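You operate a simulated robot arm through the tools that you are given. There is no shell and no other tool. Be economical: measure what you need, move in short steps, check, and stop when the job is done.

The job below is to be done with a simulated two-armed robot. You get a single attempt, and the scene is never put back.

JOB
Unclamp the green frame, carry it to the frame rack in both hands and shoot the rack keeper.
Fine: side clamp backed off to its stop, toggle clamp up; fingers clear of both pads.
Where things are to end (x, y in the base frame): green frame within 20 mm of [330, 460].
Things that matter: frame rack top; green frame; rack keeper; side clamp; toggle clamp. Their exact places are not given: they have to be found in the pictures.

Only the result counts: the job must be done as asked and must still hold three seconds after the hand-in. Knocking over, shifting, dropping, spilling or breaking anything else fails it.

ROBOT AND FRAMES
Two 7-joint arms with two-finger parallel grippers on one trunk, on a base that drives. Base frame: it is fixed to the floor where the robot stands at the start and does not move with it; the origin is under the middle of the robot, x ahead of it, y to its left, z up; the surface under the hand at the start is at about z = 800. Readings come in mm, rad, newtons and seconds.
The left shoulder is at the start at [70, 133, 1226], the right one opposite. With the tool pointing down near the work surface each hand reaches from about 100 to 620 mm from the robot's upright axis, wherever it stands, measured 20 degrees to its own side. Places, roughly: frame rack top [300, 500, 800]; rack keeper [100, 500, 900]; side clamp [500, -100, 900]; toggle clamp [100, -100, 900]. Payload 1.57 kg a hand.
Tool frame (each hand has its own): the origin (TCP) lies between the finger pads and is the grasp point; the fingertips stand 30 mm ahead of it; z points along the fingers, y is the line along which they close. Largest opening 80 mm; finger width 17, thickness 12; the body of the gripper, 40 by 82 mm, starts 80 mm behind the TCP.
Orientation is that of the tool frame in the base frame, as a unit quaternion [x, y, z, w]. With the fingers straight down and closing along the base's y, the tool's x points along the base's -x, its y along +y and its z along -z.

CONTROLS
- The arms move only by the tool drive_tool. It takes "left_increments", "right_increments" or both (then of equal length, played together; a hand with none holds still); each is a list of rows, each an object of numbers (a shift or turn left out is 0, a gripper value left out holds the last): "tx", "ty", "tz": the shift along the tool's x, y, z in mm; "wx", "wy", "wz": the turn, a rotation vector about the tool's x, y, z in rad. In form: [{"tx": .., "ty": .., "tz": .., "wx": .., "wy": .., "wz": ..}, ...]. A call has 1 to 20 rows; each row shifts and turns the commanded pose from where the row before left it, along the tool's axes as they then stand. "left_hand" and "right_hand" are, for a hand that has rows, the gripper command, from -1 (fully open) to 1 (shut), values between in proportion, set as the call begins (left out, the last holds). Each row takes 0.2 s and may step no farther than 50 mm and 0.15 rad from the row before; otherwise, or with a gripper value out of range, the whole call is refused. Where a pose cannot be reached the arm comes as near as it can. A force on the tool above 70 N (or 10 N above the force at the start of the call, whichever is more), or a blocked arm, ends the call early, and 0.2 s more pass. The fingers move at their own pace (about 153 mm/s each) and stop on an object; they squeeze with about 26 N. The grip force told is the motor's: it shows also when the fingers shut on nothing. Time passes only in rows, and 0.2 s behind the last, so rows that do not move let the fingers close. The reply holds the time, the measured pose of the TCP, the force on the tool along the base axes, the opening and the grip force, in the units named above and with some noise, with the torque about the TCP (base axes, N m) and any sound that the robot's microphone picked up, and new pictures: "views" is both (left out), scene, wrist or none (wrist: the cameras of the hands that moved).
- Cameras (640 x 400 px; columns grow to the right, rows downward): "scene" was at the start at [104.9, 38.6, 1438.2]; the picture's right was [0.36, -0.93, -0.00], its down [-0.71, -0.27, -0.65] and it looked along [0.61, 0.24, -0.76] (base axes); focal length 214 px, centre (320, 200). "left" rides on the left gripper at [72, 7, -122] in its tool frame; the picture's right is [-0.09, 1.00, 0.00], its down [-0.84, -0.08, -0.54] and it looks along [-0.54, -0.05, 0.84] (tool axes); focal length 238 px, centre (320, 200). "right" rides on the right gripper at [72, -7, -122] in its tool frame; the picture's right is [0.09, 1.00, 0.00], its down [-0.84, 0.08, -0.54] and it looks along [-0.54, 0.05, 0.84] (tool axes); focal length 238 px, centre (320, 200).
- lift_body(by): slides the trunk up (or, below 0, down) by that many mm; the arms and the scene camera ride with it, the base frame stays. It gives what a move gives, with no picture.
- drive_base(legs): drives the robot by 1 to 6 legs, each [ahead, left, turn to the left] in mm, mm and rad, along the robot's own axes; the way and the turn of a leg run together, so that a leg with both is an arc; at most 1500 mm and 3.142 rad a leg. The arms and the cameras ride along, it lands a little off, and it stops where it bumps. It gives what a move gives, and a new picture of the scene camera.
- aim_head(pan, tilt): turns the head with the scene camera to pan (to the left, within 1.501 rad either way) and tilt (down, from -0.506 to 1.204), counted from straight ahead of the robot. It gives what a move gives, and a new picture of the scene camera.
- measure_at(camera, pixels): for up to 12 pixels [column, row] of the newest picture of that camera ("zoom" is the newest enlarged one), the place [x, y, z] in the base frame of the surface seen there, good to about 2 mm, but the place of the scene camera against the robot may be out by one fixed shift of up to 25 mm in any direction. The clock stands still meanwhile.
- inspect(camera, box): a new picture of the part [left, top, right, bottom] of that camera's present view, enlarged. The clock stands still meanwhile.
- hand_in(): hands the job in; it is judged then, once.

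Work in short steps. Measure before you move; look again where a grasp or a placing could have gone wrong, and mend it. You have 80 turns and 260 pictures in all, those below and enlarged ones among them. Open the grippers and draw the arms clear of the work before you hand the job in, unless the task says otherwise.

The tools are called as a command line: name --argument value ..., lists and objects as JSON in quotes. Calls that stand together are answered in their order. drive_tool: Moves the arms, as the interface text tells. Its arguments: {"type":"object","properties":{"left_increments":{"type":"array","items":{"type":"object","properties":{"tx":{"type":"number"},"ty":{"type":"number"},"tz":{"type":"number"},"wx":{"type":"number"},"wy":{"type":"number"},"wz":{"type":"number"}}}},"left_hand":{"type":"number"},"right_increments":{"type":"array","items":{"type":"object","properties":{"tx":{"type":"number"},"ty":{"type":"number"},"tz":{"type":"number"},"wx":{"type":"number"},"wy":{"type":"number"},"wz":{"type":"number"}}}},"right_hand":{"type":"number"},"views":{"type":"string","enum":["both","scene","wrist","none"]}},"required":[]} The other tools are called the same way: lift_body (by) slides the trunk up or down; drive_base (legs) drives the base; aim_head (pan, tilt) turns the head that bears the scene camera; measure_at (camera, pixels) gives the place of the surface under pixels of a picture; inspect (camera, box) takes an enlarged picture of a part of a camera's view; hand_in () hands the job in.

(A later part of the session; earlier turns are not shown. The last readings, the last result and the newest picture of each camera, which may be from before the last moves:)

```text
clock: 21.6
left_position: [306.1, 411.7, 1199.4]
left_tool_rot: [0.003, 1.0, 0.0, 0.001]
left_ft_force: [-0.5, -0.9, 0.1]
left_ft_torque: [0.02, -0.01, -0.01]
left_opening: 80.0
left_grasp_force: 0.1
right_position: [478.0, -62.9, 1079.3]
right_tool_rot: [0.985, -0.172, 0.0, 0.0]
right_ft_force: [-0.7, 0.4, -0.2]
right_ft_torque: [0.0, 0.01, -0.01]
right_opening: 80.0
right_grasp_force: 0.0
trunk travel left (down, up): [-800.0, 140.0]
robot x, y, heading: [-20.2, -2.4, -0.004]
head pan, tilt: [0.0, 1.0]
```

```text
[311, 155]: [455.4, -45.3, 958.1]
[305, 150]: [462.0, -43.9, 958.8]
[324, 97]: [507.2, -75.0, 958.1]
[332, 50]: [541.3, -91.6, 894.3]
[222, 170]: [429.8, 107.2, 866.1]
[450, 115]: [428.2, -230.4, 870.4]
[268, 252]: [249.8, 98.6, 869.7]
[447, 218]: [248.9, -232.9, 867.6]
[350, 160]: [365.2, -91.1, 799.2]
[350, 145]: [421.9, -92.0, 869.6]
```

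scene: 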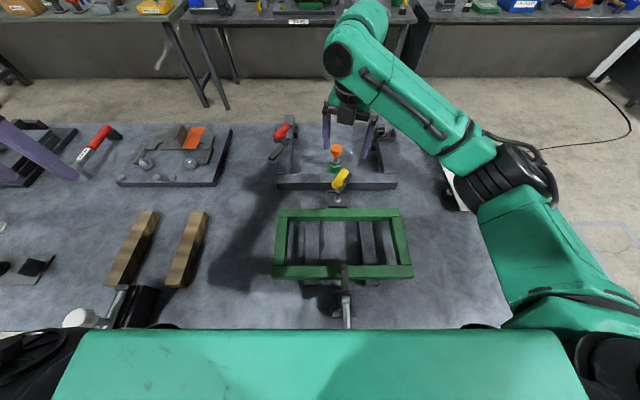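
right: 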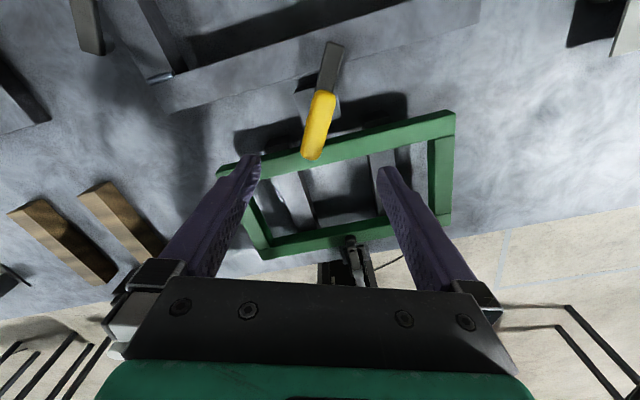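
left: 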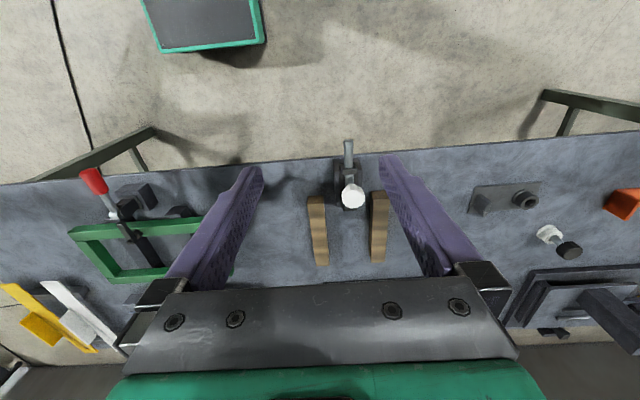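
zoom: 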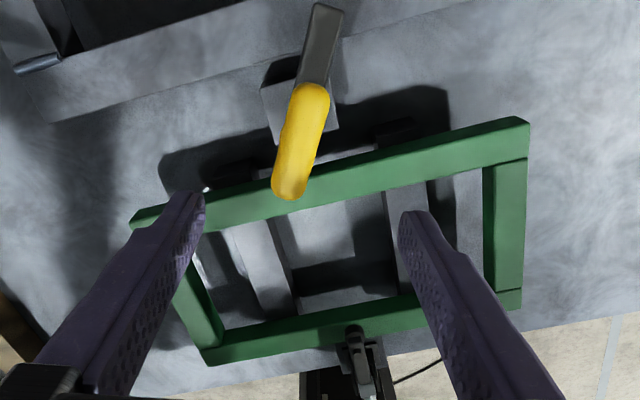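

The handle is clear of the frame (x ≥ 455 against 432) and the arm points to (541,−92). I unwind the right hand, lift it, and back the base up 250 mm to reach the toggle handle.

drive_tool --right_increments '[{"wz": 0.14, "tz": -10}, {"wz": 0.14, "tz": -10}, {"wz": 0.14}, {"wz": 0.14}, {"wz": 0.14}, {"wz": 0.14}, {"wz": 0.14}, {"wz": 0.14}, {"wz": 0.14}, {"wz": 0.14}, {"wz": 0.14}, {"wz": 0.14}, {"wz": 0.14}, {"wz": 0.14}, {"wz": 0.14}, {"wz": 0.14}, {"wz": 0.14}, {"wz": 0.14}, {"wz": 0.14}, {"wz": 0.136}]' --views "none"

drive_base --legs '[[-250, 0, 0]]'

drive_tool --right_increments '[{"tx": 45}, {"tx": 45}, {"tx": 40}]' --views "wrist"

```text
clock: 25.8
left_position: [306.5, 410.3, 1200.5]
left_tool_rot: [0.003, 1.0, 0.0, 0.0]
left_ft_force: [-0.3, 0.0, -0.4]
left_ft_torque: [-0.02, 0.03, 0.0]
left_opening: 79.8
left_grasp_force: 0.0
right_position: [479.0, -62.9, 1099.2]
right_tool_rot: [0.001, 1.0, 0.001, 0.001]
right_ft_force: [-0.9, -0.2, -0.6]
right_ft_torque: [0.01, 0.01, -0.03]
right_opening: 80.0
right_grasp_force: 0.0
trunk travel left (down, up): [-800.0, 140.0]
robot x, y, heading: [-13.8, -2.2, -0.001]
head pan, tilt: [0.0, 1.0]
```

```text
clock: 27.6
left_position: [58.7, 411.7, 1199.0]
left_tool_rot: [0.002, 1.0, 0.0, -0.001]
left_ft_force: [0.5, 0.3, 0.2]
left_ft_torque: [0.01, 0.01, 0.02]
left_opening: 79.9
left_grasp_force: 0.0
right_position: [233.0, -60.5, 1098.9]
right_tool_rot: [-0.001, 1.0, 0.001, 0.0]
right_ft_force: [0.7, 0.2, -0.6]
right_ft_torque: [0.02, 0.02, 0.02]
right_opening: 79.8
right_grasp_force: 0.1
trunk travel left (down, up): [-800.0, 140.0]
robot x, y, heading: [-267.6, 2.7, 0.0]
head pan, tilt: [0.0, 1.0]
```

scene: 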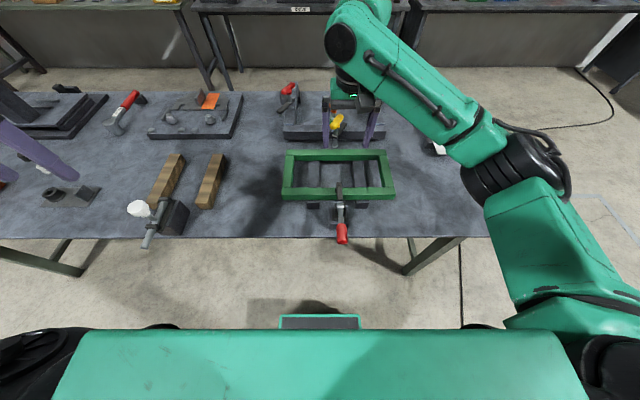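

```text
clock: 28.4
left_position: [55.5, 412.8, 1201.1]
left_tool_rot: [0.003, 1.0, 0.0, 0.001]
left_ft_force: [0.5, -1.0, 0.5]
left_ft_torque: [-0.02, 0.0, 0.01]
left_opening: 80.0
left_grasp_force: 0.0
right_position: [96.8, -62.4, 1100.3]
right_tool_rot: [-0.001, 1.0, 0.001, 0.001]
right_ft_force: [0.8, -0.4, -0.2]
right_ft_torque: [0.0, 0.0, 0.04]
right_opening: 80.1
right_grasp_force: 0.0
trunk travel left (down, up): [-800.0, 140.0]
robot x, y, heading: [-262.1, 2.0, -0.003]
head pan, tilt: [0.0, 1.0]
```

right: 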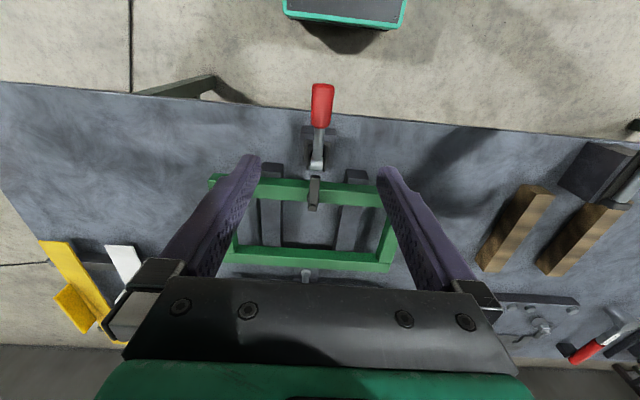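

I measure the handle, its pivot and the arm from this closer view.

inspect --camera "right" --box '[270, 70, 370, 220]'

measure_at --camera "right" --pixels '[[322, 88], [322, 105], [321, 122], [312, 105], [332, 105], [319, 140], [317, 158], [316, 167], [315, 180], [314, 200], [318, 150]]'

```text
2.67 times, centred on (320, 145) of right
```

zoom: 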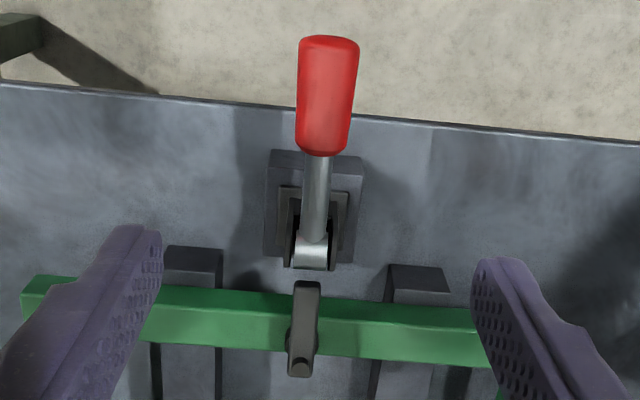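

```text
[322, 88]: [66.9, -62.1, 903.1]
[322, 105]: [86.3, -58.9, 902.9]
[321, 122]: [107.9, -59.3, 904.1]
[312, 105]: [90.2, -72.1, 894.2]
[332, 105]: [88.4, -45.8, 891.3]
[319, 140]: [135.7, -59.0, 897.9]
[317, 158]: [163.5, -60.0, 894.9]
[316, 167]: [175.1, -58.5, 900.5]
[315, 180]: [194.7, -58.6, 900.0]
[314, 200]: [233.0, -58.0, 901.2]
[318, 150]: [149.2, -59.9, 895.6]
```

The red grip runs x 64–112, y −59, centre z ≈ 890; the pivot is near (170, 890). I tilt the right hand 0.6 rad (pointing forward and down) so its body stays on the robot's side, then descend toward the grip.

drive_tool --right_increments '[{"wy": -0.15}, {"wy": -0.15}, {"wy": -0.15}, {"wy": -0.15}, {}]' --views "none"

drive_tool --right_increments '[{"tx": 25, "tz": 33, "ty": 3}, {"tx": 25, "tz": 33}, {"tx": 25, "tz": 33}, {}]' --views "both"

```text
clock: 29.6
left_position: [56.8, 412.2, 1200.5]
left_tool_rot: [0.002, 1.0, 0.001, 0.0]
left_ft_force: [-0.4, -0.1, 0.6]
left_ft_torque: [0.02, -0.01, 0.02]
left_opening: 80.1
left_grasp_force: 0.0
right_position: [123.7, -35.2, 1098.8]
right_tool_rot: [0.001, 0.955, 0.001, 0.295]
right_ft_force: [0.0, -0.2, 0.3]
right_ft_torque: [0.03, -0.01, -0.02]
right_opening: 80.3
right_grasp_force: 0.1
right hand out of reach, approached as far as the arm can: row 3, 4
trunk travel left (down, up): [-800.0, 140.0]
robot x, y, heading: [-267.7, -2.2, -0.004]
head pan, tilt: [0.0, 1.0]
```

```text
clock: 30.6
left_position: [56.5, 412.8, 1199.8]
left_tool_rot: [0.002, 1.0, 0.001, 0.0]
left_ft_force: [1.1, -0.3, -0.2]
left_ft_torque: [0.01, -0.03, 0.03]
left_opening: 80.0
left_grasp_force: 0.0
right_position: [119.4, -28.9, 973.7]
right_tool_rot: [-0.001, 0.955, 0.001, 0.295]
right_ft_force: [-0.8, -0.4, -0.4]
right_ft_torque: [0.02, -0.03, 0.0]
right_opening: 80.0
right_grasp_force: 0.1
trunk travel left (down, up): [-800.0, 140.0]
robot x, y, heading: [-261.9, -2.6, -0.005]
head pan, tilt: [0.0, 1.0]
```

scene: 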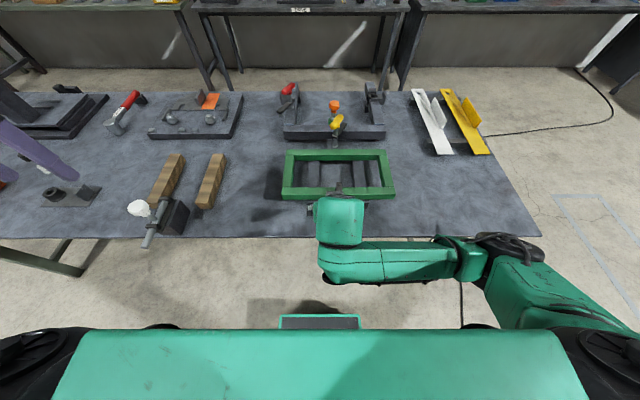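
right: 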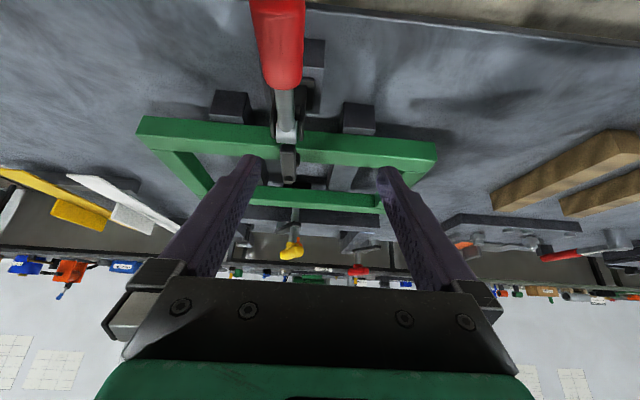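

The pose was at the edge of reach, so the hand ended at (119,−29,974). I back the base up another 100 mm and then align above the grip.

drive_base --legs '[[-100, 0, 0]]'

drive_tool --right_increments '[{"tx": -29, "ty": -15, "tz": 19}, {"tx": -29, "ty": -15, "tz": 19}, {}]' --views "wrist"

```text
clock: 31.8
left_position: [-38.9, 412.2, 1200.0]
left_tool_rot: [0.001, 1.0, 0.0, -0.001]
left_ft_force: [-0.4, 0.6, -0.5]
left_ft_torque: [-0.01, 0.02, 0.02]
left_opening: 80.0
left_grasp_force: 0.1
right_position: [22.9, -28.5, 974.7]
right_tool_rot: [-0.001, 0.955, 0.002, 0.296]
right_ft_force: [0.4, 0.5, 0.0]
right_ft_torque: [0.0, -0.01, -0.01]
right_opening: 80.0
right_grasp_force: 0.1
trunk travel left (down, up): [-800.0, 140.0]
robot x, y, heading: [-365.1, 2.1, -0.005]
head pan, tilt: [0.0, 1.0]
```

scene: 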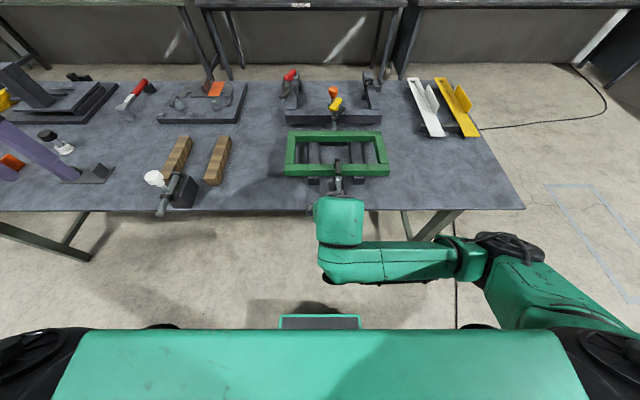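

```text
clock: 32.6
left_position: [-43.1, 413.2, 1200.1]
left_tool_rot: [0.002, 1.0, 0.001, 0.0]
left_ft_force: [0.0, -0.5, -0.2]
left_ft_torque: [0.01, -0.02, 0.01]
left_opening: 80.0
left_grasp_force: 0.1
right_position: [86.8, -60.7, 975.0]
right_tool_rot: [-0.001, 0.955, 0.001, 0.297]
right_ft_force: [1.0, -0.3, 0.6]
right_ft_torque: [-0.01, -0.03, 0.01]
right_opening: 80.0
right_grasp_force: 0.0
trunk travel left (down, up): [-800.0, 140.0]
robot x, y, heading: [-363.9, -3.7, 0.004]
head pan, tilt: [0.0, 1.0]
```

right: 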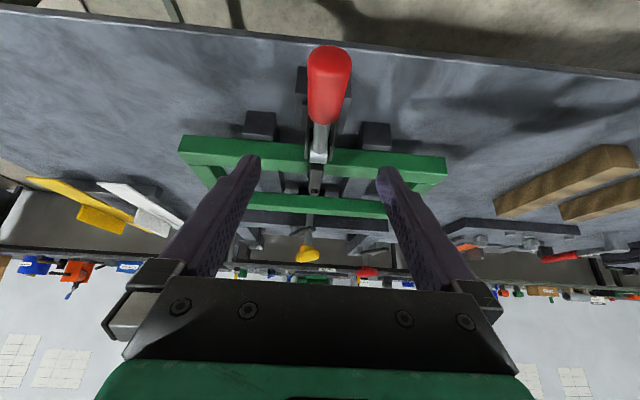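

The hand is straight above the red grip. I descend 85 mm and close.

drive_tool --right_increments '[{"tx": 20, "tz": 29}, {"tx": 20, "tz": 29}, {"tx": 8, "tz": 12, "ty": 1}, {}]' --views "wrist"

drive_tool --right_increments '[{}, {}, {}]' --right_hand 1 --views "wrist"

```text
clock: 33.6
left_position: [-41.4, 413.2, 1199.7]
left_tool_rot: [0.002, 1.0, 0.001, 0.001]
left_ft_force: [0.1, -0.2, -0.4]
left_ft_torque: [0.01, 0.03, 0.01]
left_opening: 80.1
left_grasp_force: 0.0
right_position: [91.2, -56.3, 890.1]
right_tool_rot: [0.0, 0.955, 0.001, 0.296]
right_ft_force: [0.6, 0.3, -0.1]
right_ft_torque: [0.0, 0.0, -0.02]
right_opening: 80.1
right_grasp_force: 0.1
trunk travel left (down, up): [-800.0, 140.0]
robot x, y, heading: [-364.9, 2.7, -0.0]
head pan, tilt: [0.0, 1.0]
```

right: 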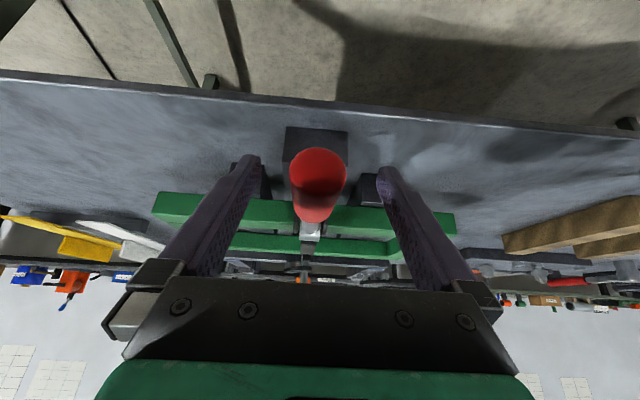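

```text
clock: 34.4
left_position: [-41.2, 409.7, 1200.9]
left_tool_rot: [0.003, 1.0, 0.001, 0.0]
left_ft_force: [0.1, -0.1, -0.9]
left_ft_torque: [0.0, 0.01, 0.0]
left_opening: 80.1
left_grasp_force: 0.0
right_position: [91.2, -58.8, 890.0]
right_tool_rot: [0.0, 0.955, 0.0, 0.296]
right_ft_force: [-0.4, -9.0, -0.3]
right_ft_torque: [-0.16, 0.06, -0.07]
right_opening: 28.5
right_grasp_force: 38.3
trunk travel left (down, up): [-800.0, 140.0]
robot x, y, heading: [-362.6, 1.0, -0.001]
head pan, tilt: [0.0, 1.0]
```

right: 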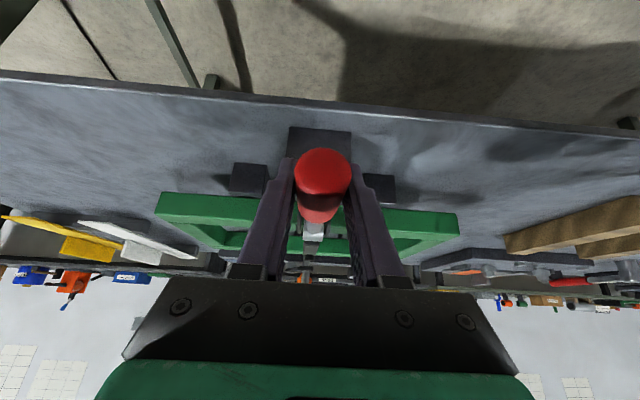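

The grip is held (28.5 mm). I lift it along an arc about the pivot at (170,890), first about 0.45 rad, watching the forces.

drive_tool --right_increments '[{"tx": -7.4, "tz": -9.2}, {"tx": -8.6, "tz": -8.0}, {"tx": -9.9, "tz": -6.7}, {}]' --views "wrist"

```text
clock: 35.4
left_position: [-41.1, 410.8, 1199.8]
left_tool_rot: [0.002, 1.0, 0.0, -0.001]
left_ft_force: [-0.2, 0.1, -0.9]
left_ft_torque: [-0.01, -0.01, 0.01]
left_opening: 80.0
left_grasp_force: 0.0
right_position: [97.9, -60.9, 924.0]
right_tool_rot: [0.0, 0.955, 0.002, 0.295]
right_ft_force: [-5.5, -5.2, -13.2]
right_ft_torque: [-0.03, 1.03, -0.04]
right_opening: 28.4
right_grasp_force: 38.2
trunk travel left (down, up): [-800.0, 140.0]
robot x, y, heading: [-364.2, -0.6, -0.007]
head pan, tilt: [0.0, 1.0]
```

right: 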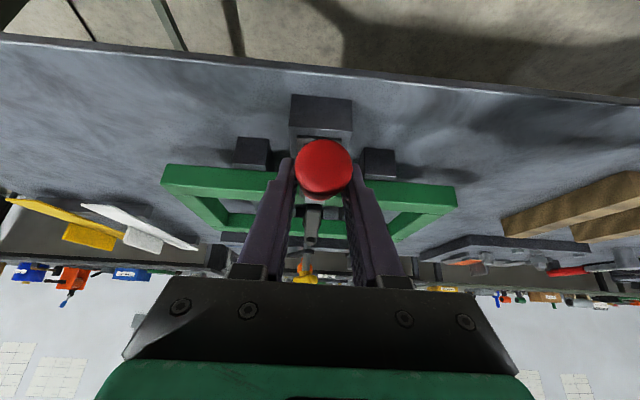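

The handle follows with modest force. I continue the arc to about 1.2 rad.

drive_tool --right_increments '[{"tx": -10.6, "tz": -5.1}, {"tx": -11.3, "tz": -3.4}, {"tx": -11.8, "tz": -1.8}, {"tx": -11.8, "tz": 0.1}, {"tx": -11.7, "tz": 1.8}, {}]' --views "both"

inspect --camera "left" --box '[0, 60, 240, 260]'

```text
clock: 36.8
left_position: [-42.0, 413.5, 1199.3]
left_tool_rot: [0.002, 1.0, 0.0, 0.0]
left_ft_force: [-0.4, -0.1, -0.1]
left_ft_torque: [0.0, -0.06, 0.0]
left_opening: 80.0
left_grasp_force: 0.0
right_position: [139.6, -57.7, 964.8]
right_tool_rot: [-0.001, 0.955, 0.0, 0.296]
right_ft_force: [-0.8, -0.2, -0.8]
right_ft_torque: [0.0, 0.07, 0.01]
right_opening: 0.0
right_grasp_force: 21.3
trunk travel left (down, up): [-800.0, 140.0]
robot x, y, heading: [-365.7, -0.4, 0.001]
head pan, tilt: [0.0, 1.0]
```

scene: 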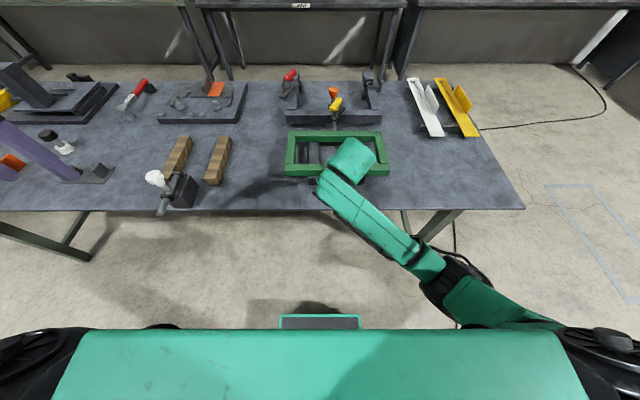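
right: 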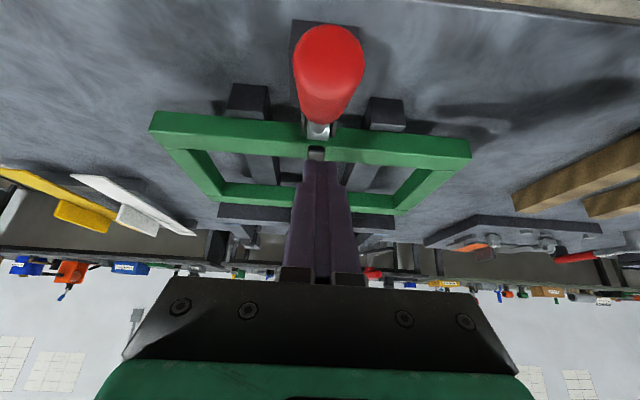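

```text
2.00 times, centred on (120, 160) of left
```

zoom: 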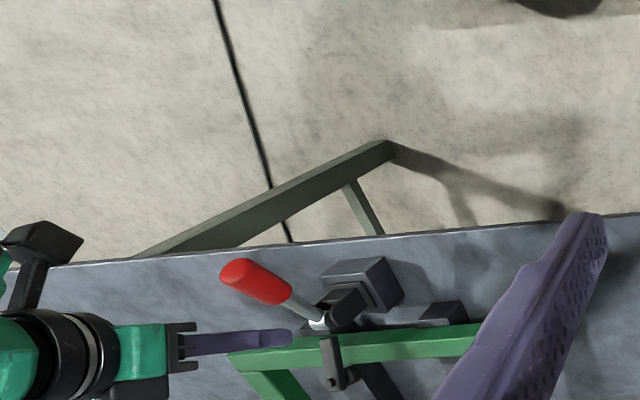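

The grip slipped out (opening 0). I measure where the handle and arm are now.

measure_at --camera "right" --pixels '[[330, 35], [328, 60], [325, 100], [323, 125], [318, 150], [319, 133]]'

inspect --camera "right" --box '[270, 10, 390, 170]'

```text
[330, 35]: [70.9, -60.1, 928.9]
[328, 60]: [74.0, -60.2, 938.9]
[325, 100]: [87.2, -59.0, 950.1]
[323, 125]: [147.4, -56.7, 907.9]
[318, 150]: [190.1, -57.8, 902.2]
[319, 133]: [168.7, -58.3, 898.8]
```

```text
2.50 times, centred on (330, 90) of right
```

zoom: 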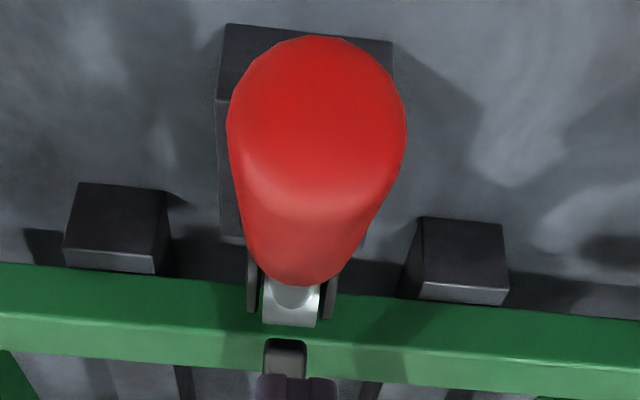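

The handle stands about 0.4 rad up and holds; the friction grip wasn't enough. I'll instead approach from the right side with the fingers pointing +y and the jaws above and below the handle, so the lower jaw pushes it up. First I retract and reorient.

drive_tool --right_increments '[{"tx": -22.6, "tz": -33}, {"tx": -22.6, "tz": -33}, {"wy": 0.15}, {"wy": 0.15}, {"wy": 0.15}, {"wy": 0.15}, {"ty": -45}, {"ty": -45}, {"ty": -45}]' --views "none"

drive_tool --right_increments '[{"wx": -0.145}, {"wx": -0.145}, {"wx": -0.145}, {"wx": -0.145}, {"wx": -0.145}, {"wx": -0.145}, {"wx": -0.145}, {"wx": -0.145}, {"wx": -0.145}, {}]' --right_hand -0.4 --views "both"

```text
clock: 38.8
left_position: [-41.1, 412.1, 1200.1]
left_tool_rot: [0.002, 1.0, 0.001, 0.0]
left_ft_force: [0.2, 0.1, 0.0]
left_ft_torque: [0.01, 0.02, 0.0]
left_opening: 80.0
left_grasp_force: 0.0
right_position: [140.9, -194.3, 1045.7]
right_tool_rot: [-0.001, 1.0, 0.001, 0.0]
right_ft_force: [0.0, 0.2, -0.3]
right_ft_torque: [0.0, 0.01, 0.0]
right_opening: 0.0
right_grasp_force: 21.7
trunk travel left (down, up): [-800.0, 140.0]
robot x, y, heading: [-365.2, 0.3, -0.004]
head pan, tilt: [0.0, 1.0]
```

```text
clock: 41.0
left_position: [-41.9, 411.9, 1200.0]
left_tool_rot: [0.002, 1.0, 0.0, 0.0]
left_ft_force: [-0.5, -0.5, -1.0]
left_ft_torque: [0.01, 0.02, 0.03]
left_opening: 80.1
left_grasp_force: 0.0
right_position: [139.8, -192.6, 1044.1]
right_tool_rot: [-0.001, 0.793, 0.609, 0.001]
right_ft_force: [0.4, 0.8, 0.6]
right_ft_torque: [0.01, 0.0, 0.02]
right_opening: 56.2
right_grasp_force: 0.0
trunk travel left (down, up): [-800.0, 140.0]
robot x, y, heading: [-361.3, -0.2, -0.003]
head pan, tilt: [0.0, 1.0]
```

scene: 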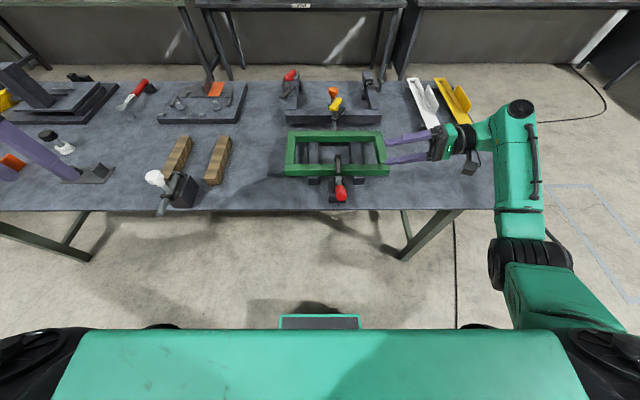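
right: 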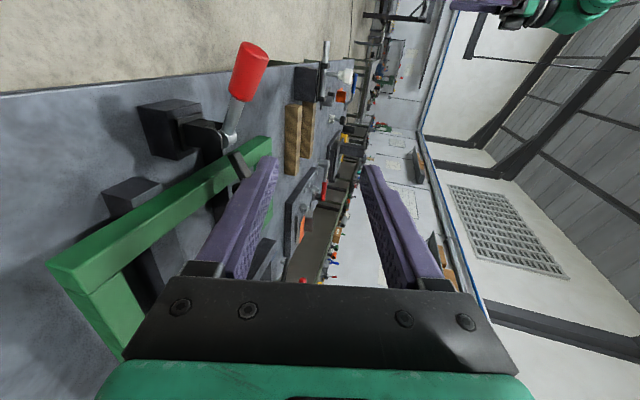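

This gives a side view of the toggle. I enlarge and measure it.

inspect --camera "right" --box '[120, 30, 290, 200]'

measure_at --camera "right" --pixels '[[252, 45], [262, 60], [245, 75], [238, 98], [240, 65], [234, 118], [229, 133], [205, 135], [228, 150], [238, 165], [247, 182], [218, 140]]'

```text
2.35 times, centred on (205, 115) of right
```

zoom: 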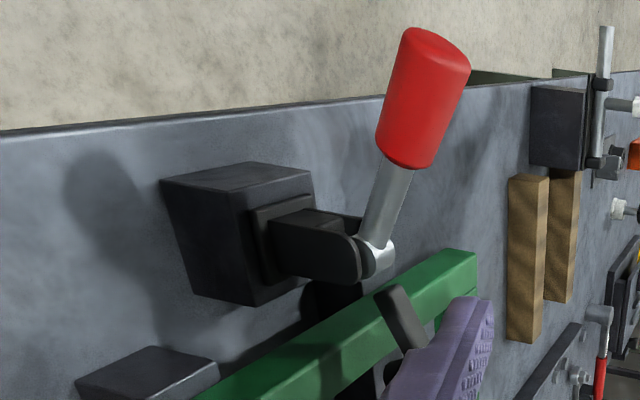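

```text
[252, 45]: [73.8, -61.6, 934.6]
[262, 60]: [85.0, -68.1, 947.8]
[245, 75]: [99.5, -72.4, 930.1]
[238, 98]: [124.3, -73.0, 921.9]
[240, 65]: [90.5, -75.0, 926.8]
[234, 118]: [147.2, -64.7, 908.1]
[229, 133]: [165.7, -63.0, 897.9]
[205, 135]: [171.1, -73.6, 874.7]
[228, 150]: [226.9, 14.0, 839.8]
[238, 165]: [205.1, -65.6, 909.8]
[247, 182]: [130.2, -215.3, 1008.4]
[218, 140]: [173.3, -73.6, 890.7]
```

Pivot confirmed near (170,888), handle angle ≈0.5 rad, grip middle ≈(95,−59,929). I position beside it, roll the jaws to match, and approach part way.

drive_tool --right_increments '[{"tx": 22.5, "ty": -37.6, "tz": 10.3}, {"tx": 22.5, "ty": -37.6, "tz": 10.3}, {"wz": 0.125}, {"wz": 0.125}, {"wz": 0.125}, {"wz": 0.125}, {"tz": 35}, {"tz": 30}, {}]' --views "wrist"

```text
clock: 43.0
left_position: [-40.5, 412.2, 1200.4]
left_tool_rot: [0.002, 1.0, 0.0, 0.0]
left_ft_force: [-0.2, 1.0, -0.2]
left_ft_torque: [0.04, -0.01, 0.02]
left_opening: 79.9
left_grasp_force: 0.1
right_position: [94.1, -130.4, 948.5]
right_tool_rot: [0.195, 0.77, 0.589, -0.151]
right_ft_force: [0.1, -0.3, 0.6]
right_ft_torque: [0.06, 0.03, 0.0]
right_opening: 56.2
right_grasp_force: 0.0
trunk travel left (down, up): [-800.0, 140.0]
robot x, y, heading: [-364.1, -1.2, -0.001]
head pan, tilt: [0.0, 1.0]
```

right: 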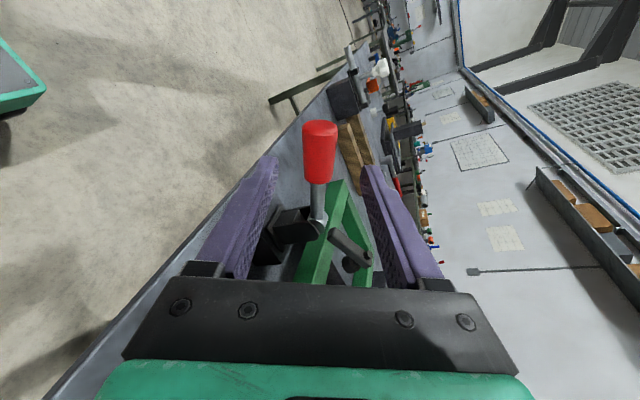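

The red grip at (319,150) is centred and parallel between the jaws. I go in 70 mm and close.

drive_tool --right_increments '[{"tz": 35}, {"tz": 35}, {}]' --views "wrist"

drive_tool --right_increments '[{}, {}, {}]' --right_hand 1 --views "wrist"

```text
clock: 43.8
left_position: [-41.9, 411.9, 1199.2]
left_tool_rot: [0.002, 1.0, 0.0, -0.001]
left_ft_force: [0.7, 0.2, -0.1]
left_ft_torque: [-0.02, 0.01, 0.01]
left_opening: 80.1
left_grasp_force: 0.0
right_position: [94.8, -60.8, 931.1]
right_tool_rot: [0.196, 0.769, 0.59, -0.15]
right_ft_force: [0.4, -0.3, -0.9]
right_ft_torque: [-0.01, 0.01, 0.01]
right_opening: 55.7
right_grasp_force: 0.1
trunk travel left (down, up): [-800.0, 140.0]
robot x, y, heading: [-365.6, 1.5, -0.002]
head pan, tilt: [0.0, 1.0]
```

right: 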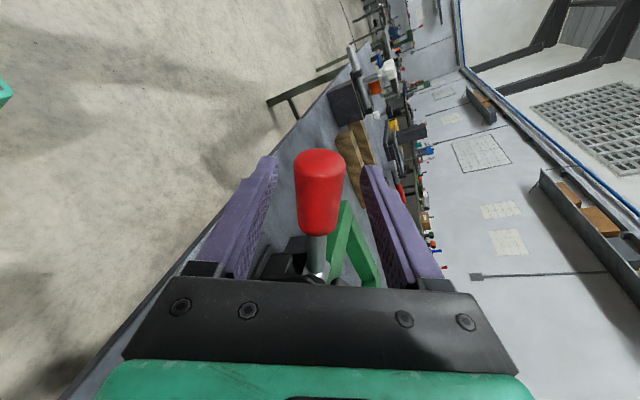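

```text
clock: 44.6
left_position: [-40.6, 412.2, 1199.0]
left_tool_rot: [0.002, 1.0, 0.0, 0.0]
left_ft_force: [0.1, 0.3, 0.1]
left_ft_torque: [0.03, 0.01, -0.02]
left_opening: 79.9
left_grasp_force: 0.1
right_position: [95.3, -62.2, 929.3]
right_tool_rot: [0.195, 0.769, 0.59, -0.15]
right_ft_force: [0.1, -1.1, 1.6]
right_ft_torque: [0.34, -0.32, 0.77]
right_opening: 28.8
right_grasp_force: 38.6
trunk travel left (down, up): [-800.0, 140.0]
robot x, y, heading: [-366.7, 0.8, -0.006]
head pan, tilt: [0.0, 1.0]
```

right: 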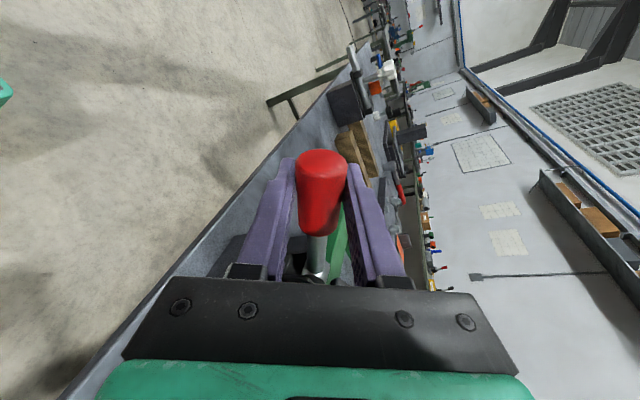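

Now I swing the handle about the pivot (turn about base y, R≈86 mm), 0.52 rad first.

drive_tool --right_increments '[{"tx": -0.9, "ty": 10.9, "tz": -2.5, "wx": 0.0164, "wy": 0.03, "wz": 0.1255}, {"tx": -0.9, "ty": 10.9, "tz": -2.5, "wx": 0.0164, "wy": 0.03, "wz": 0.1255}, {"tx": -0.9, "ty": 10.9, "tz": -2.5, "wx": 0.0164, "wy": 0.03, "wz": 0.1255}, {"tx": -0.9, "ty": 10.9, "tz": -2.5, "wx": 0.0164, "wy": 0.03, "wz": 0.1255}, {}]' --views "wrist"

```text
clock: 45.8
left_position: [-42.7, 412.5, 1199.2]
left_tool_rot: [0.002, 1.0, 0.0, 0.0]
left_ft_force: [-0.1, -0.2, 0.3]
left_ft_torque: [-0.01, -0.01, 0.0]
left_opening: 80.1
left_grasp_force: 0.1
right_position: [125.5, -63.3, 964.9]
right_tool_rot: [0.34, 0.705, 0.52, -0.342]
right_ft_force: [3.7, -1.3, 12.4]
right_ft_torque: [-0.07, -0.82, -0.09]
right_opening: 28.6
right_grasp_force: 39.0
trunk travel left (down, up): [-800.0, 140.0]
robot x, y, heading: [-365.2, 0.9, 0.0]
head pan, tilt: [0.0, 1.0]
```

right: 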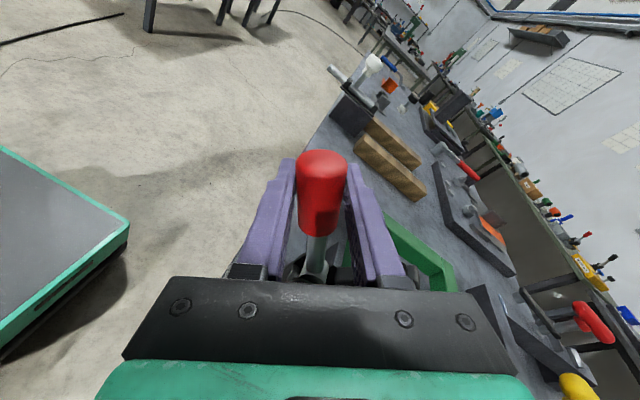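

It follows well. I continue another 0.52 rad.

drive_tool --right_increments '[{"tx": -0.2, "ty": 10.9, "tz": -2.5, "wx": 0.0164, "wy": 0.03, "wz": 0.1255}, {"tx": -0.2, "ty": 10.9, "tz": -2.5, "wx": 0.0164, "wy": 0.03, "wz": 0.1255}, {"tx": -0.9, "ty": 10.9, "tz": -2.5, "wx": 0.0164, "wy": 0.03, "wz": 0.1255}, {"tx": -0.9, "ty": 10.9, "tz": -2.5, "wx": 0.0164, "wy": 0.03, "wz": 0.1255}, {}]' --views "both"

inspect --camera "left" --box '[0, 100, 240, 260]'

```text
clock: 47.0
left_position: [-51.3, 413.0, 1202.2]
left_tool_rot: [0.001, 1.0, 0.0, 0.005]
left_ft_force: [0.0, -0.4, -0.3]
left_ft_torque: [0.0, 0.0, 0.01]
left_opening: 79.9
left_grasp_force: 0.1
right_position: [145.5, -65.6, 982.5]
right_tool_rot: [0.459, 0.598, 0.413, -0.511]
right_ft_force: [-42.7, 0.0, -18.0]
right_ft_torque: [0.35, -0.4, 0.22]
right_opening: 31.7
right_grasp_force: 39.8
right hand out of reach, approached as far as the arm can: row 4
trunk travel left (down, up): [-800.0, 140.0]
robot x, y, heading: [-364.8, -0.3, -0.002]
head pan, tilt: [0.0, 1.0]
```

scene: 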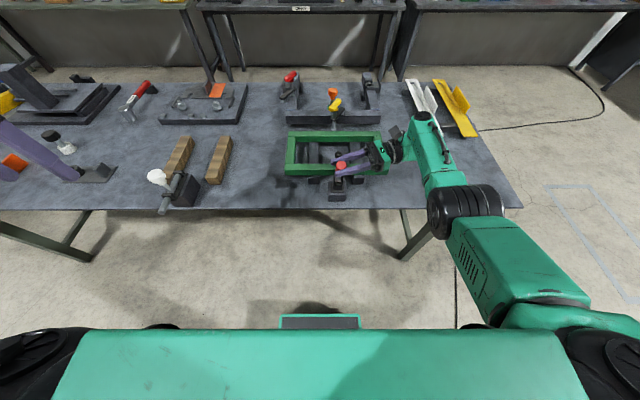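
right: 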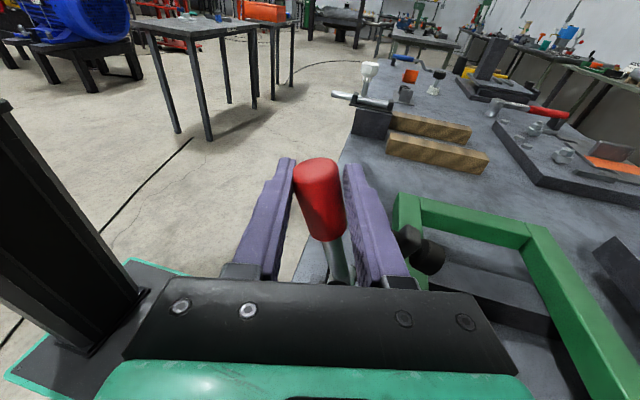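

```text
2.50 times, centred on (120, 180) of left
```

zoom: 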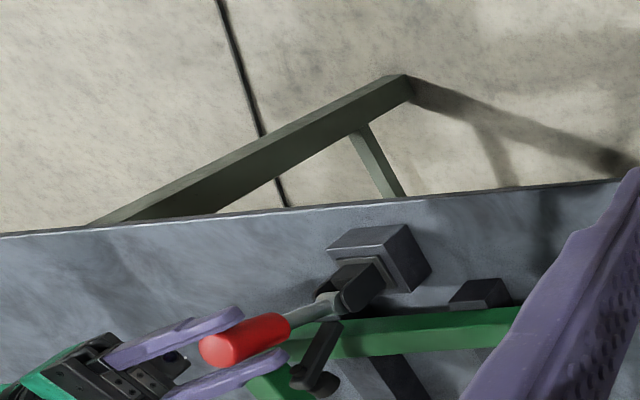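

A −43 N push along x with the handle skewing in the jaws indicates the handle reached its stop (about 1.3 rad). I check the arm's position.

measure_at --camera "right" --pixels '[[435, 250], [412, 238], [424, 265], [310, 165], [342, 260], [520, 235]]'

inspect --camera "right" --box '[280, 150, 480, 300]'

drive_tool --right_increments '[{"ty": -3}, {"ty": -2}, {}]' --views "wrist"

```text
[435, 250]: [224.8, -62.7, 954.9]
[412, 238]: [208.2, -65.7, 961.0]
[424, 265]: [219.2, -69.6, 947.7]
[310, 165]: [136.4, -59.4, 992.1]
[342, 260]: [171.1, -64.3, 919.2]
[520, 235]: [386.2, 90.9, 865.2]
```

```text
2.67 times, centred on (380, 225) of right
```

zoom: 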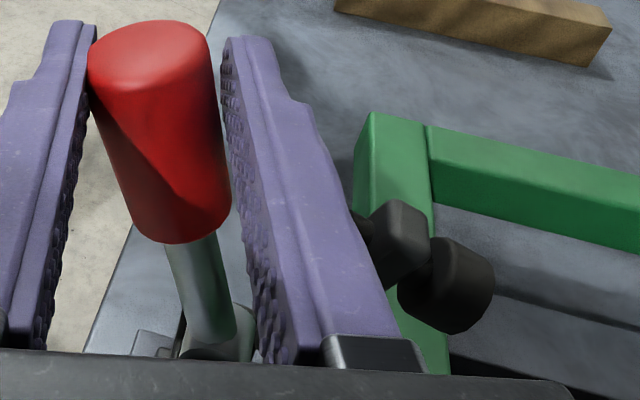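

```text
clock: 47.8
left_position: [-47.2, 412.9, 1200.8]
left_tool_rot: [0.001, 1.0, 0.001, 0.003]
left_ft_force: [-0.2, 0.0, -0.2]
left_ft_torque: [-0.01, -0.03, 0.01]
left_opening: 80.0
left_grasp_force: 0.2
right_position: [145.6, -66.2, 984.1]
right_tool_rot: [0.459, 0.596, 0.413, -0.514]
right_ft_force: [-32.0, 2.0, -16.4]
right_ft_torque: [0.11, -0.36, 0.26]
right_opening: 31.1
right_grasp_force: 40.0
trunk travel left (down, up): [-800.0, 140.0]
robot x, y, heading: [-361.7, -0.5, -0.006]
head pan, tilt: [0.0, 1.0]
```

right: 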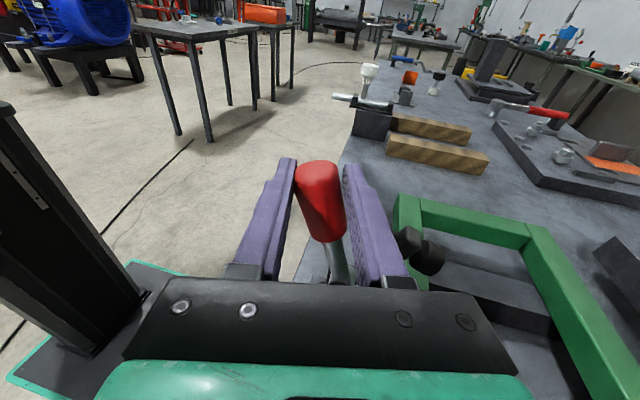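

The toggle arm is up (end at ≈(215,957)) and the handle is on its stop. I open slightly, retract along the finger axis, and see whether it stays up.

drive_tool --right_increments '[{}, {}, {"tz": -40}, {"tz": -45}, {"tz": -45}, {}]' --right_hand -0.1 --views "wrist"

inspect --camera "left" --box '[0, 100, 240, 260]'

```text
clock: 49.2
left_position: [-40.9, 411.4, 1199.4]
left_tool_rot: [0.001, 1.0, 0.0, 0.0]
left_ft_force: [0.2, 0.2, 0.2]
left_ft_torque: [0.01, 0.0, 0.02]
left_opening: 80.0
left_grasp_force: 0.1
right_position: [145.0, -144.1, 1001.8]
right_tool_rot: [0.462, 0.593, 0.414, -0.513]
right_ft_force: [0.3, -0.8, 0.3]
right_ft_torque: [0.02, 0.0, 0.02]
right_opening: 44.1
right_grasp_force: 0.0
right hand out of reach, approached as far as the arm can: row 3, 4, 5
trunk travel left (down, up): [-800.0, 140.0]
robot x, y, heading: [-367.8, -2.1, -0.002]
head pan, tilt: [0.0, 1.0]
```

right: 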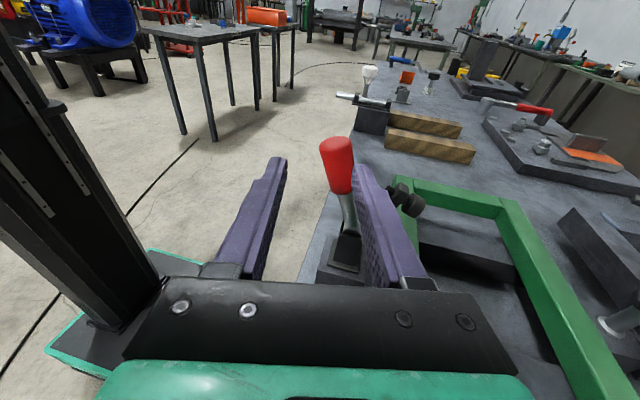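

```text
2.50 times, centred on (120, 180) of left
```

zoom: 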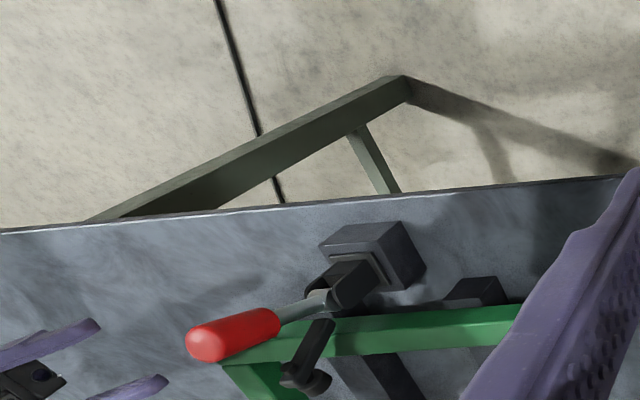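

The toggle stays up. I raise the right hand and undo the rotations to bring it fingers-down again.

drive_tool --right_increments '[{"tx": 40}, {"tx": 40}, {"wx": -0.0164, "wy": -0.03, "wz": -0.1255}, {"wx": -0.0164, "wy": -0.03, "wz": -0.1255}, {"wx": -0.0164, "wy": -0.03, "wz": -0.1255}, {"wx": -0.0164, "wy": -0.03, "wz": -0.1255}, {"wx": -0.0164, "wy": -0.03, "wz": -0.1255}, {"wx": -0.0164, "wy": -0.03, "wz": -0.1255}, {"wx": -0.0164, "wy": -0.03, "wz": -0.1255}, {"wx": -0.0164, "wy": -0.03, "wz": -0.1255}, {"wz": -0.125}, {"wz": -0.125}, {"wz": -0.125}, {"wz": -0.125}, {"wx": 0.145}, {"wx": 0.145}, {"wx": 0.145}, {"wx": 0.145}, {"wx": 0.145}, {"wx": 0.145}]' --views "none"

drive_tool --right_increments '[{"wx": 0.145}, {"wx": 0.145}, {"wx": 0.145}, {}]' --right_hand -1 --views "both"

```text
clock: 53.4
left_position: [-40.9, 413.3, 1199.1]
left_tool_rot: [0.001, 1.0, 0.0, 0.0]
left_ft_force: [1.3, 0.3, 0.1]
left_ft_torque: [-0.03, 0.0, 0.02]
left_opening: 80.0
left_grasp_force: 0.1
right_position: [223.8, -182.2, 1039.1]
right_tool_rot: [-0.009, 0.977, 0.208, -0.041]
right_ft_force: [0.7, 0.3, 0.3]
right_ft_torque: [0.04, 0.01, 0.0]
right_opening: 43.9
right_grasp_force: 0.0
right hand out of reach, approached as far as the arm can: row 1, 2, 3, 4, 5, 6, 7, 8, 9, 10, 15, 16, 17, 18, 19, 20
trunk travel left (down, up): [-800.0, 140.0]
robot x, y, heading: [-364.6, -2.9, -0.007]
head pan, tilt: [0.0, 1.0]
```

```text
clock: 54.4
left_position: [-40.5, 412.3, 1200.6]
left_tool_rot: [0.002, 1.0, -0.001, 0.0]
left_ft_force: [0.3, 0.7, -0.8]
left_ft_torque: [0.02, 0.0, 0.02]
left_opening: 79.8
left_grasp_force: 0.1
right_position: [228.5, -185.0, 1040.0]
right_tool_rot: [-0.017, 0.999, -0.006, -0.037]
right_ft_force: [-0.4, -0.1, -1.1]
right_ft_torque: [-0.02, 0.01, -0.02]
right_opening: 80.3
right_grasp_force: 0.1
right hand out of reach, approached as far as the arm can: row 1, 3
trunk travel left (down, up): [-800.0, 140.0]
robot x, y, heading: [-364.6, -0.2, -0.001]
head pan, tilt: [0.0, 1.0]
```

scene: 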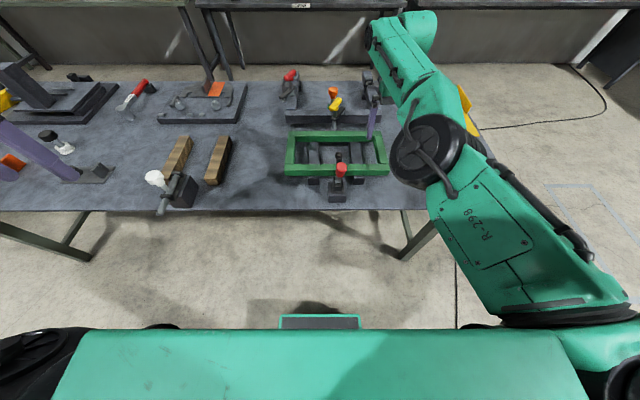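
right: 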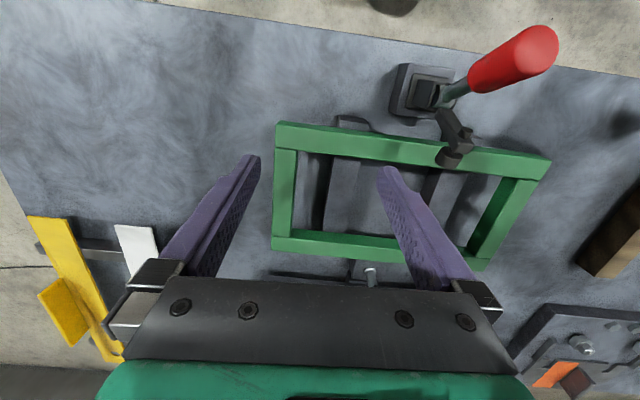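

Toggle stays open. I correct the right hand's orientation and raise it, then drive to x≈−100, y≈−57 so both hands face the frame symmetrically.

drive_tool --right_increments '[{"tz": -30, "wy": -0.074, "wz": 0.034, "wx": -0.012}, {"tz": -30}, {}]' --views "none"

drive_base --legs '[[264, -57, 0]]'

```text
clock: 55.2
left_position: [-41.9, 410.9, 1198.3]
left_tool_rot: [0.002, 1.0, 0.0, 0.0]
left_ft_force: [0.6, 0.2, 1.1]
left_ft_torque: [0.0, -0.02, 0.0]
left_opening: 80.1
left_grasp_force: 0.0
right_position: [242.7, -184.0, 1099.7]
right_tool_rot: [-0.001, 1.0, 0.0, 0.0]
right_ft_force: [-0.7, -0.1, 0.6]
right_ft_torque: [0.0, 0.02, 0.01]
right_opening: 79.9
right_grasp_force: 0.1
right hand out of reach, approached as far as the arm can: row 1
trunk travel left (down, up): [-800.0, 140.0]
robot x, y, heading: [-365.3, 1.3, -0.002]
head pan, tilt: [0.0, 1.0]
```

```text
clock: 57.1
left_position: [219.1, 353.0, 1200.1]
left_tool_rot: [0.005, 1.0, 0.0, 0.001]
left_ft_force: [0.1, 0.7, 0.4]
left_ft_torque: [0.01, -0.01, 0.01]
left_opening: 80.1
left_grasp_force: 0.0
right_position: [500.9, -243.6, 1101.4]
right_tool_rot: [0.001, 1.0, 0.0, 0.002]
right_ft_force: [0.4, 0.1, 0.0]
right_ft_torque: [0.0, -0.01, -0.01]
right_opening: 79.8
right_grasp_force: 0.0
trunk travel left (down, up): [-800.0, 140.0]
robot x, y, heading: [-106.5, -58.6, -0.005]
head pan, tilt: [0.0, 1.0]
```

scene: 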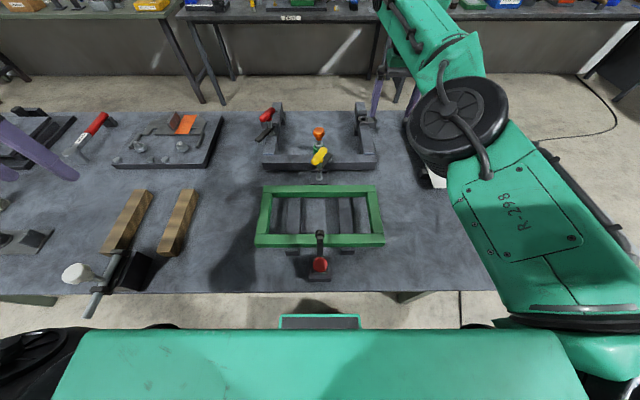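

I bring both hands over the frame's short bars at moderate height for a close look.

drive_tool --right_increments '[{"tx": 37, "ty": 4, "tz": 7}, {"tx": 37, "ty": 4, "tz": 7}, {"tx": 37, "ty": 4, "tz": 7}, {"tx": 37, "ty": 4, "tz": 7}, {"tx": 37, "ty": 4, "tz": 7}, {"tx": 37, "ty": 4, "tz": 7}, {}]' --left_increments '[{"tx": -10, "ty": -41, "tz": 20}, {"tx": -10, "ty": -41, "tz": 20}, {"tx": -10, "ty": -41, "tz": 20}, {"tx": -10, "ty": -41, "tz": 20}, {"tx": -10, "ty": -41, "tz": 20}, {"tx": -10, "ty": -41, "tz": 20}, {}]' --views "both"

```text
clock: 58.7
left_position: [280.2, 105.7, 1081.9]
left_tool_rot: [0.004, 1.0, 0.001, 0.0]
left_ft_force: [-0.5, -0.2, -0.1]
left_ft_torque: [0.01, 0.02, -0.02]
left_opening: 80.1
left_grasp_force: 0.0
right_position: [497.4, -223.2, 1093.9]
right_tool_rot: [0.002, 1.0, 0.0, 0.0]
right_ft_force: [-0.2, 1.0, 0.0]
right_ft_torque: [-0.01, -0.05, 0.01]
right_opening: 80.1
right_grasp_force: 0.0
right hand out of reach, approached as far as the arm can: row 1, 2, 3, 4, 5, 6
trunk travel left (down, up): [-800.0, 140.0]
robot x, y, heading: [-107.5, -56.4, -0.014]
head pan, tilt: [0.0, 1.0]
```

scene: 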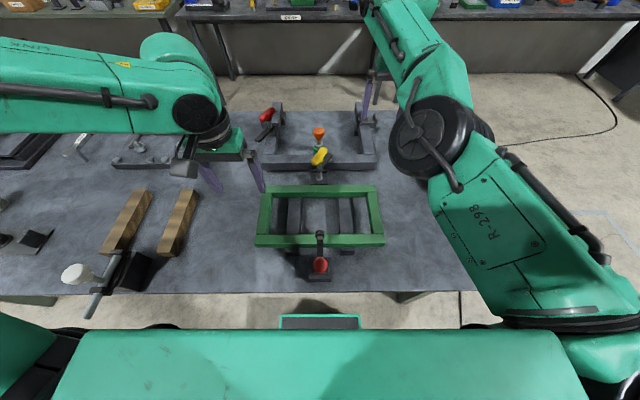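
right: 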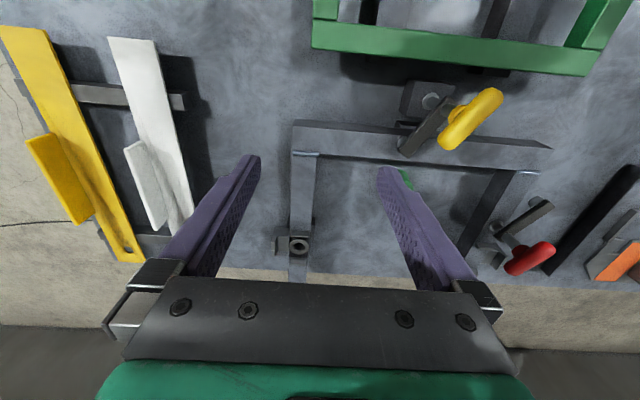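
left: 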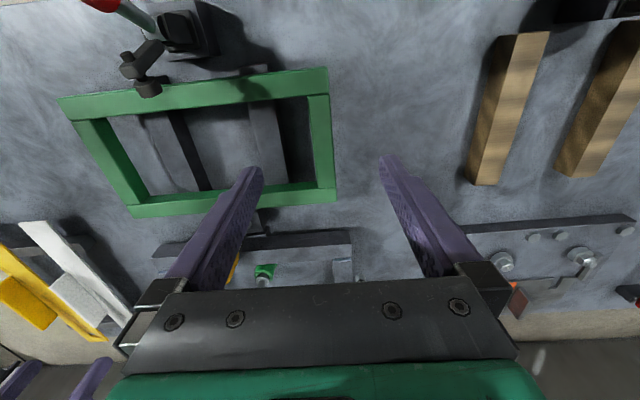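

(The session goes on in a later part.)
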